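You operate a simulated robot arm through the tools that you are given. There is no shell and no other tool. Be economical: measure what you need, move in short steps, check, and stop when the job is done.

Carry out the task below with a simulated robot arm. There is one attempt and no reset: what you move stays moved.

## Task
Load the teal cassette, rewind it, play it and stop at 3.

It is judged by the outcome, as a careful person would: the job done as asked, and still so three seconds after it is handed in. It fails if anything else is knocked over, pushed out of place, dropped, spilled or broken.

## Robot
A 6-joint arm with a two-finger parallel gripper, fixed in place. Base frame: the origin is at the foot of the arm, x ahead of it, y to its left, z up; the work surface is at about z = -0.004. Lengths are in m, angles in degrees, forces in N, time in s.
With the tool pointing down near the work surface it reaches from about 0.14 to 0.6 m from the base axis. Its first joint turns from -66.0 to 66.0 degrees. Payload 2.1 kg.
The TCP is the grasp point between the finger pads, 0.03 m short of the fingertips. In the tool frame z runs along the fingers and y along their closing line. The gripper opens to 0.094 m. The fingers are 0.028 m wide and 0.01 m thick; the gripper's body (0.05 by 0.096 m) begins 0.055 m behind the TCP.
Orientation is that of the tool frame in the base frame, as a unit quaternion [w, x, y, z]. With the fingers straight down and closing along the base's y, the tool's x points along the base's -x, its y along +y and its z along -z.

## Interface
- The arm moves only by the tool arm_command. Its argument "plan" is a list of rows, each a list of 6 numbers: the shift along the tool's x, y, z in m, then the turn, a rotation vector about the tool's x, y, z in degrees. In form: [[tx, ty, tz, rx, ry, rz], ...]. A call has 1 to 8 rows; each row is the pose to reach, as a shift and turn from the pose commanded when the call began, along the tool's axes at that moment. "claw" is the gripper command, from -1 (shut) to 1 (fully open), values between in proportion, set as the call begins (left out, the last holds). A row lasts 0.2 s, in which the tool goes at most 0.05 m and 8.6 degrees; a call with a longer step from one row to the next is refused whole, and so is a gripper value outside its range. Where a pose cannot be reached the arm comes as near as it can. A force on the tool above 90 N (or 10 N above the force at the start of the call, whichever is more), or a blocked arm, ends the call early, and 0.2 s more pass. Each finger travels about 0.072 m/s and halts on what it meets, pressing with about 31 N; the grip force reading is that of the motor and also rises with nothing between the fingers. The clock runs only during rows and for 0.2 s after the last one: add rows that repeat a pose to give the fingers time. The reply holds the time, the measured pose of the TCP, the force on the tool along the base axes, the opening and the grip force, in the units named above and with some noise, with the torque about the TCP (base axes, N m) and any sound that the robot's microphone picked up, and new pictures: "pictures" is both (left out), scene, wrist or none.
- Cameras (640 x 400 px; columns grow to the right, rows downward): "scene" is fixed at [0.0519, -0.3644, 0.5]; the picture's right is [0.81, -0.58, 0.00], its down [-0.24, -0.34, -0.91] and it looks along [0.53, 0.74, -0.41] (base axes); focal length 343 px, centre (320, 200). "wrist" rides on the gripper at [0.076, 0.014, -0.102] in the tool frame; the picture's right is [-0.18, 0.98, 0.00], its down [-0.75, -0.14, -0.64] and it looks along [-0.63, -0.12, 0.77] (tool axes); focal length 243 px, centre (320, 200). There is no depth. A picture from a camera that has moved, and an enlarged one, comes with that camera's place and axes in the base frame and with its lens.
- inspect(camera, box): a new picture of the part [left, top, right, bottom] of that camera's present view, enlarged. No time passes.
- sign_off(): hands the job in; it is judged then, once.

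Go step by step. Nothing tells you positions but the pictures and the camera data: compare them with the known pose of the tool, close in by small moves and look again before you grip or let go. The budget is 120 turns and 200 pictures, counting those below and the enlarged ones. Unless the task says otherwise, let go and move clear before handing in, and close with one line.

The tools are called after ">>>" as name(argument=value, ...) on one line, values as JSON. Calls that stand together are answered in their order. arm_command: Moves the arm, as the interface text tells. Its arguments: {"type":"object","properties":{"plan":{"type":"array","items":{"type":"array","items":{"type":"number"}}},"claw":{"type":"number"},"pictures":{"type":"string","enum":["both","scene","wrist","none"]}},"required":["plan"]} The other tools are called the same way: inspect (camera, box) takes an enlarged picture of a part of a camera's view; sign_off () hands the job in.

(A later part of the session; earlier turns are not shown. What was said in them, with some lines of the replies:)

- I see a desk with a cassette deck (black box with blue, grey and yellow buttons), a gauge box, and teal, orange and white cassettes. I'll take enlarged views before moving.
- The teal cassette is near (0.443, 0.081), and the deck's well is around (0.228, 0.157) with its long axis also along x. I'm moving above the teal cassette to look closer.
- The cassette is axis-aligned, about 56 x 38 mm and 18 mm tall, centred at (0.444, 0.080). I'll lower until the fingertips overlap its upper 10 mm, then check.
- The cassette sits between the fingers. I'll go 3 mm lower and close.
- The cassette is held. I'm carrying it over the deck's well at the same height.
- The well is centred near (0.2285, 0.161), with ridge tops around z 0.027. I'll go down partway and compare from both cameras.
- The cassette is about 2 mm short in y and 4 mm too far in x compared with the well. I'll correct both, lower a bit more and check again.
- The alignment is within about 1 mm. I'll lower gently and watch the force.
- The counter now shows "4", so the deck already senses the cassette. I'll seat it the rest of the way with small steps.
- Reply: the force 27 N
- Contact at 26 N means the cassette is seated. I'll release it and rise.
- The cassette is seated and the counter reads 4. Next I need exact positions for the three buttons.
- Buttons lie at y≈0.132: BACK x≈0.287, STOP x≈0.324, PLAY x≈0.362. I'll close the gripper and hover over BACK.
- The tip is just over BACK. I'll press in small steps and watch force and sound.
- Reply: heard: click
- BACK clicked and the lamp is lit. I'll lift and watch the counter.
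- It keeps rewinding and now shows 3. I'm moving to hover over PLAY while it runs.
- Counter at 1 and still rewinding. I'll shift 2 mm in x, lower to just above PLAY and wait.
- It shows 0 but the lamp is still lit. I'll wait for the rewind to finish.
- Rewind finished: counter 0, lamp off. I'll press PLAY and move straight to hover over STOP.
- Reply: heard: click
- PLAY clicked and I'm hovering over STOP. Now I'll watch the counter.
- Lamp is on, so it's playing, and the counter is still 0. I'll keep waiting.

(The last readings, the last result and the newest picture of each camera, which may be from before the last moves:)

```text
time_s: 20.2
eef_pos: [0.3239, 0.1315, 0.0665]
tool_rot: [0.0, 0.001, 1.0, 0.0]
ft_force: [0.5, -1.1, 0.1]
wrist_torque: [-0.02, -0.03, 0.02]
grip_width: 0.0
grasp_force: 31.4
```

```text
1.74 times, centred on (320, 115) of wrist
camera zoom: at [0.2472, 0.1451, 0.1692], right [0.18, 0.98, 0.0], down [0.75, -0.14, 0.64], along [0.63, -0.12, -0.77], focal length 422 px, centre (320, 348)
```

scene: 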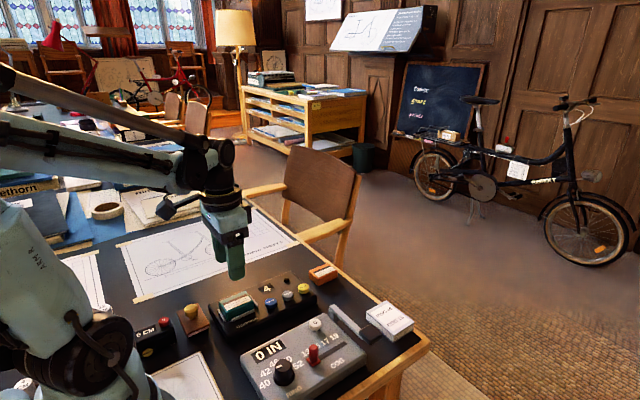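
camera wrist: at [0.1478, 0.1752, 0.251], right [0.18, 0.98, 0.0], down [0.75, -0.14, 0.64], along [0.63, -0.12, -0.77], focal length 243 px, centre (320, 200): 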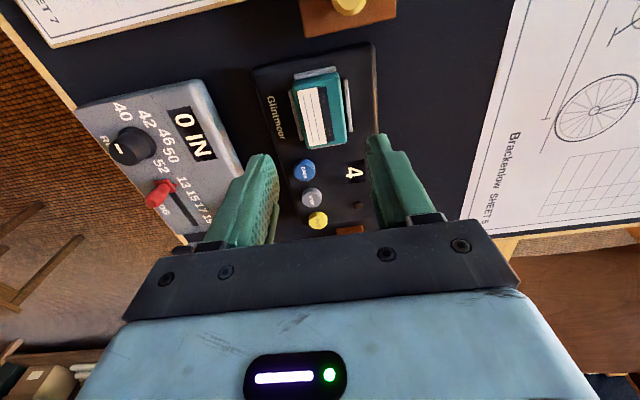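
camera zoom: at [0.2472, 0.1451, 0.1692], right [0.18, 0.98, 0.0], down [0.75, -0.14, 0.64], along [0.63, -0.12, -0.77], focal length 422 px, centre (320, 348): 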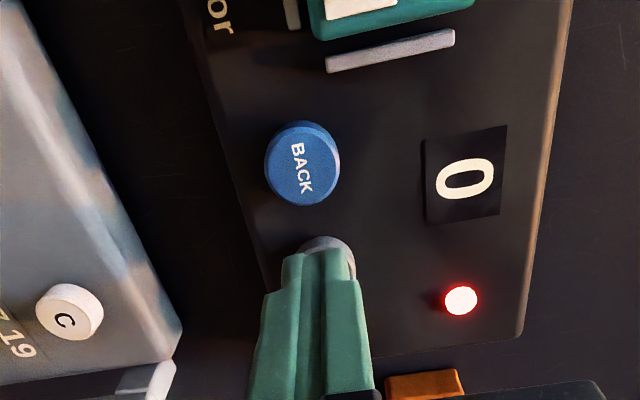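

>>> arm_command(plan=[[0, 0, 0, 0, 0, 0], [0, 0, 0, 0, 0, 0], [0, 0, 0, 0, 0, 0], [0, 0, 0, 0, 0, 0]], pictures="none")

>>> inspect(camera="wrist", box=[200, 0, 440, 230])

```text
time_s: 21.2
eef_pos: [0.3244, 0.1314, 0.067]
tool_rot: [0.0, 0.0, 1.0, 0.0]
ft_force: [0.3, -0.7, -0.8]
wrist_torque: [0.02, 0.02, -0.03]
grip_width: 0.0001
grasp_force: 31.6
```

```text
1.74 times, centred on (320, 115) of wrist
camera zoom: at [0.2472, 0.1451, 0.1692], right [0.18, 0.98, 0.0], down [0.75, -0.14, 0.64], along [0.63, -0.12, -0.77], focal length 422 px, centre (320, 348)
```

zoom: 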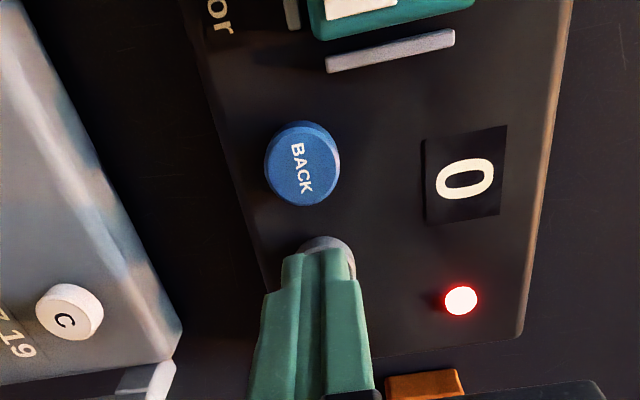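

>>> arm_command(plan=[[0, 0, 0, 0, 0, 0], [0, 0, 0, 0, 0, 0], [0, 0, 0, 0, 0, 0], [0, 0, 0, 0, 0, 0]], pictures="none")

>>> inspect(camera="wrist", box=[200, 0, 440, 230])

```text
time_s: 22.2
eef_pos: [0.3243, 0.1308, 0.0656]
tool_rot: [0.0, 0.001, 1.0, 0.0]
ft_force: [0.8, 0.0, 0.7]
wrist_torque: [0.02, 0.01, 0.01]
grip_width: 0.0002
grasp_force: 30.9
```

```text
1.74 times, centred on (320, 115) of wrist
camera zoom: at [0.2472, 0.1451, 0.1692], right [0.18, 0.98, 0.0], down [0.75, -0.14, 0.64], along [0.63, -0.12, -0.77], focal length 422 px, centre (320, 348)
```

zoom: 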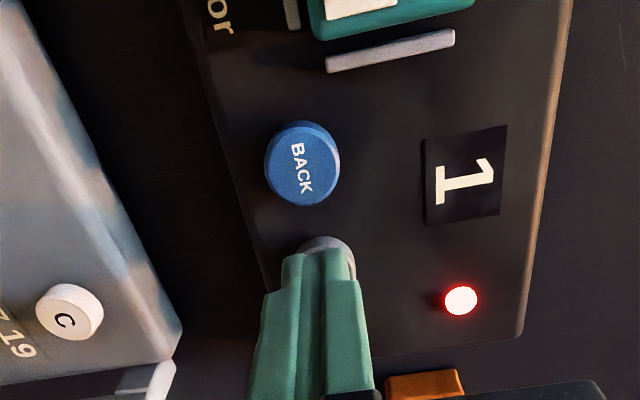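

It flipped to 1 at about 21.7 s, roughly 5 s per count. I'll wait with longer calls.

>>> arm_command(plan=[[0, 0, 0, 0, 0, 0], [0, 0, 0, 0, 0, 0], [0, 0, 0, 0, 0, 0], [0, 0, 0, 0, 0, 0], [0, 0, 0, 0, 0, 0], [0, 0, 0, 0, 0, 0], [0, 0, 0, 0, 0, 0], [0, 0, 0, 0, 0, 0]], pictures="none")

>>> arm_command(plan=[[0, 0, 0, 0, 0, 0], [0, 0, 0, 0, 0, 0], [0, 0, 0, 0, 0, 0], [0, 0, 0, 0, 0, 0], [0, 0, 0, 0, 0, 0], [0, 0, 0, 0, 0, 0], [0, 0, 0, 0, 0, 0]], pictures="none")

>>> inspect(camera="wrist", box=[200, 0, 440, 230])

```text
time_s: 24.0
eef_pos: [0.3238, 0.1305, 0.0668]
tool_rot: [0.0, 0.0, 1.0, 0.0]
ft_force: [0.6, 0.1, -1.0]
wrist_torque: [0.01, 0.0, 0.0]
grip_width: 0.0001
grasp_force: 31.2
```

```text
time_s: 25.6
eef_pos: [0.3245, 0.1317, 0.066]
tool_rot: [0.0, 0.0, 1.0, 0.0]
ft_force: [0.0, 0.7, 0.3]
wrist_torque: [0.01, -0.01, -0.02]
grip_width: 0.0002
grasp_force: 30.7
```

```text
1.74 times, centred on (320, 115) of wrist
camera zoom: at [0.2472, 0.1451, 0.1692], right [0.18, 0.98, 0.0], down [0.75, -0.14, 0.64], along [0.63, -0.12, -0.77], focal length 422 px, centre (320, 348)
```

zoom: 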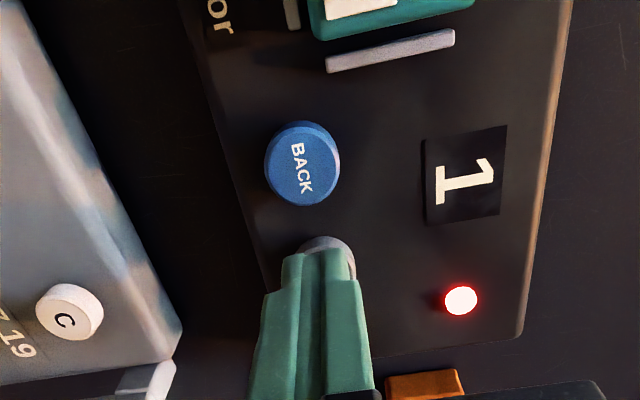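

>>> arm_command(plan=[[0, 0, 0, 0, 0, 0], [0, 0, 0, 0, 0, 0], [0, 0, 0, 0, 0, 0], [0, 0, 0, 0, 0, 0]], pictures="none")

>>> inspect(camera="wrist", box=[200, 0, 440, 230])

>>> arm_command(plan=[[0, 0, 0, 0, 0, 0], [0, 0, 0, 0, 0, 0], [0, 0, 0, 0, 0, 0], [0, 0, 0, 0, 0, 0]], pictures="none")

>>> inspect(camera="wrist", box=[200, 0, 440, 230])

```text
time_s: 26.6
eef_pos: [0.325, 0.1303, 0.0649]
tool_rot: [-0.001, 0.0, 1.0, 0.0]
ft_force: [0.0, -0.8, 0.6]
wrist_torque: [0.01, 0.0, 0.0]
grip_width: 0.0
grasp_force: 30.4
```

```text
1.74 times, centred on (320, 115) of wrist
camera zoom: at [0.2472, 0.1451, 0.1692], right [0.18, 0.98, 0.0], down [0.75, -0.14, 0.64], along [0.63, -0.12, -0.77], focal length 422 px, centre (320, 348)
```

zoom: 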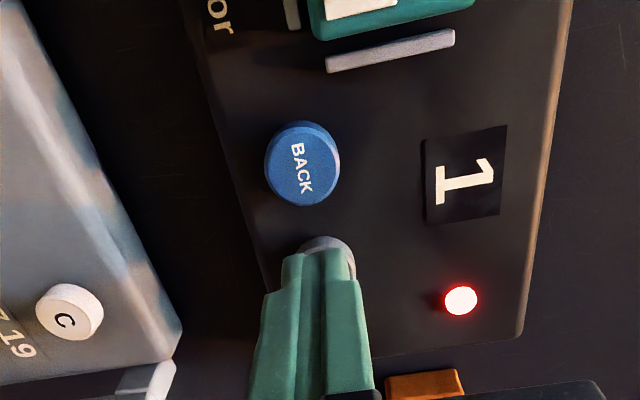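

```text
time_s: 27.6
eef_pos: [0.3236, 0.1308, 0.0665]
tool_rot: [0.0, 0.0, 1.0, 0.0]
ft_force: [-0.3, -0.9, 0.6]
wrist_torque: [0.02, 0.02, 0.02]
grip_width: 0.0
grasp_force: 31.0
```

```text
1.74 times, centred on (320, 115) of wrist
camera zoom: at [0.2472, 0.1451, 0.1692], right [0.18, 0.98, 0.0], down [0.75, -0.14, 0.64], along [0.63, -0.12, -0.77], focal length 422 px, centre (320, 348)
```

zoom: 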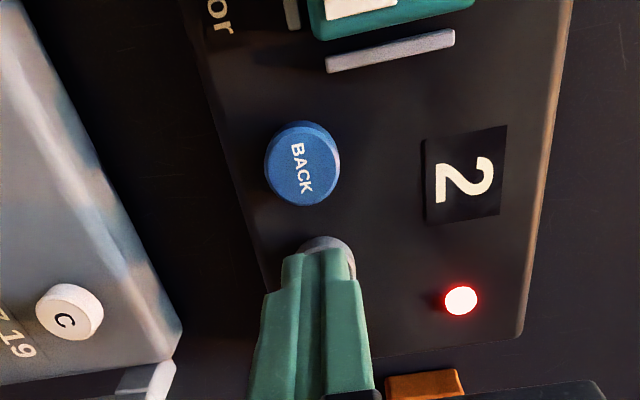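

The counter reached 2 at about 27 s, so 3 is due at about 32 s. I'll wait until just past that and check.

>>> arm_command(plan=[[0, 0, 0, 0, 0, 0], [0, 0, 0, 0, 0, 0], [0, 0, 0, 0, 0, 0], [0, 0, 0, 0, 0, 0], [0, 0, 0, 0, 0, 0], [0, 0, 0, 0, 0, 0], [0, 0, 0, 0, 0, 0], [0, 0, 0, 0, 0, 0]], pictures="none")

>>> arm_command(plan=[[0, 0, 0, 0, 0, 0], [0, 0, 0, 0, 0, 0], [0, 0, 0, 0, 0, 0], [0, 0, 0, 0, 0, 0], [0, 0, 0, 0, 0, 0], [0, 0, 0, 0, 0, 0], [0, 0, 0, 0, 0, 0], [0, 0, 0, 0, 0, 0]], pictures="none")

>>> arm_command(plan=[[0, 0, 0, 0, 0, 0], [0, 0, 0, 0, 0, 0], [0, 0, 0, 0, 0, 0], [0, 0, 0, 0, 0, 0]], pictures="none")

>>> inspect(camera="wrist", box=[200, 0, 440, 230])

```text
time_s: 29.4
eef_pos: [0.325, 0.131, 0.0665]
tool_rot: [0.0, 0.0, 1.0, 0.0]
ft_force: [-0.4, -0.3, 1.0]
wrist_torque: [0.0, 0.0, 0.01]
grip_width: 0.0
grasp_force: 30.8
```

```text
time_s: 31.2
eef_pos: [0.3242, 0.1313, 0.0659]
tool_rot: [0.0, 0.001, 1.0, 0.0]
ft_force: [-0.8, 0.1, 0.0]
wrist_torque: [-0.05, 0.0, 0.0]
grip_width: 0.0
grasp_force: 31.0
```

```text
time_s: 32.2
eef_pos: [0.3246, 0.1318, 0.0645]
tool_rot: [0.0, -0.001, 1.0, 0.001]
ft_force: [0.3, -0.4, 0.0]
wrist_torque: [-0.01, 0.0, 0.0]
grip_width: 0.0001
grasp_force: 30.6
```

```text
1.74 times, centred on (320, 115) of wrist
camera zoom: at [0.2472, 0.1451, 0.1692], right [0.18, 0.98, 0.0], down [0.75, -0.14, 0.64], along [0.63, -0.12, -0.77], focal length 422 px, centre (320, 348)
```

zoom: 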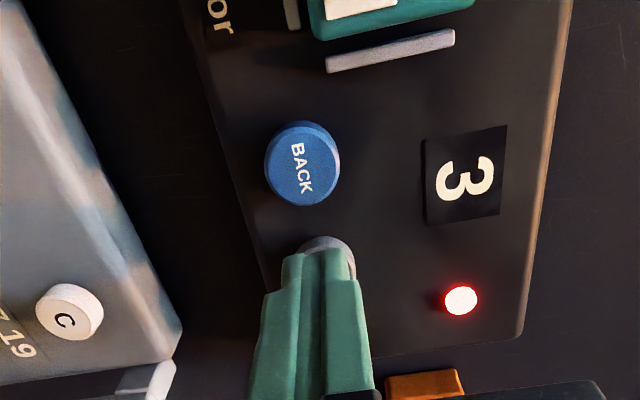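

The counter shows 3, so I'll press STOP now.

>>> arm_command(plan=[[0, 0, 0.005, 0, 0, 0], [0, 0, 0.008, 0, 0, 0], [0, 0, 0, 0, 0, 0]], pictures="none")

>>> inspect(camera="wrist", box=[200, 0, 440, 230])

```text
time_s: 33.0
eef_pos: [0.3244, 0.1317, 0.0659]
tool_rot: [0.001, -0.001, 1.0, 0.0]
ft_force: [-0.1, -0.9, 0.3]
wrist_torque: [0.01, 0.03, 0.02]
grip_width: 0.0
grasp_force: 31.0
heard: click
```

```text
1.74 times, centred on (320, 115) of wrist
camera zoom: at [0.2476, 0.1459, 0.1693], right [0.18, 0.98, 0.0], down [0.75, -0.14, 0.64], along [0.63, -0.12, -0.77], focal length 422 px, centre (320, 348)
```

zoom: 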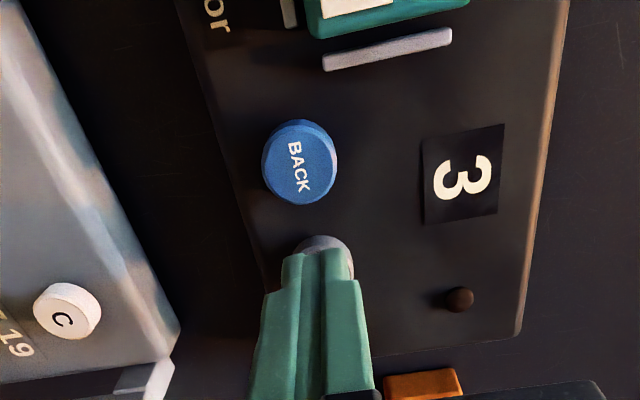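

It stopped at 3 and the lamp is off. I'll rise clear and take a last look.

>>> arm_command(plan=[[0, 0, -0.04, 0, 0, 0], [0, 0, -0.08, 0, 0, 0], [0, 0, -0.12, 0, 0, 0], [0, 0, -0.12, 0, 0, 0], [0, 0, -0.12, 0, 0, 0]])

>>> inspect(camera="scene", box=[200, 240, 430, 390])

```text
time_s: 34.2
eef_pos: [0.3229, 0.1305, 0.1848]
tool_rot: [0.0, 0.001, 1.0, 0.0]
ft_force: [-0.6, 0.3, 0.5]
wrist_torque: [-0.04, -0.01, 0.0]
grip_width: 0.0002
grasp_force: 31.1
camera wrist: at [0.2459, 0.1447, 0.289], right [0.18, 0.98, 0.0], down [0.75, -0.14, 0.64], along [0.63, -0.12, -0.77], focal length 243 px, centre (320, 200)
```

scene: 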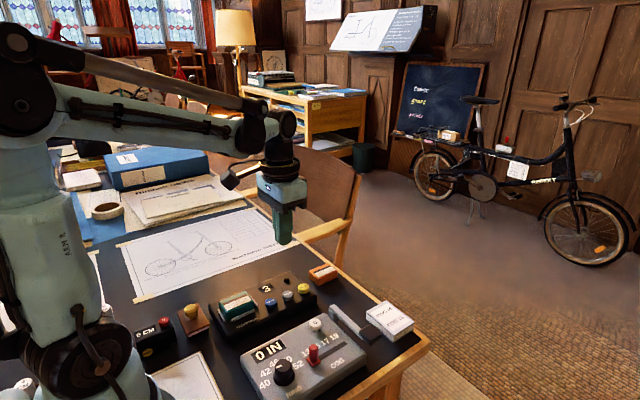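
wrist: 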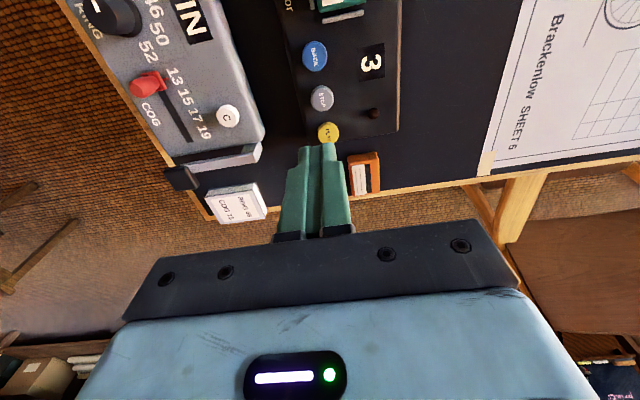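

```text
2.67 times, centred on (315, 315) of scene
camera zoom: at [0.0519, -0.3644, 0.5], right [0.81, -0.58, 0.0], down [-0.24, -0.34, -0.91], along [0.53, 0.74, -0.41], focal length 916 px, centre (333, -107)
```

zoom: 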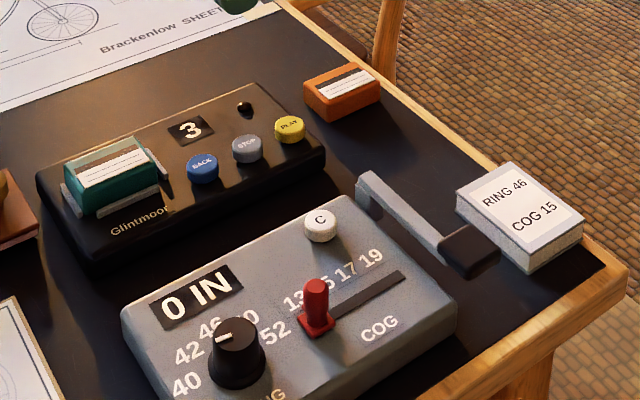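

The counter holds at 3 with the lamp off, nothing else has moved, and the arm is clear, so I'm handing in.

>>> sign_off()

```text
The job is handed in.
```

The teal cassette is loaded in the deck; I rewound it to 0, played it and stopped it with the counter at 3.
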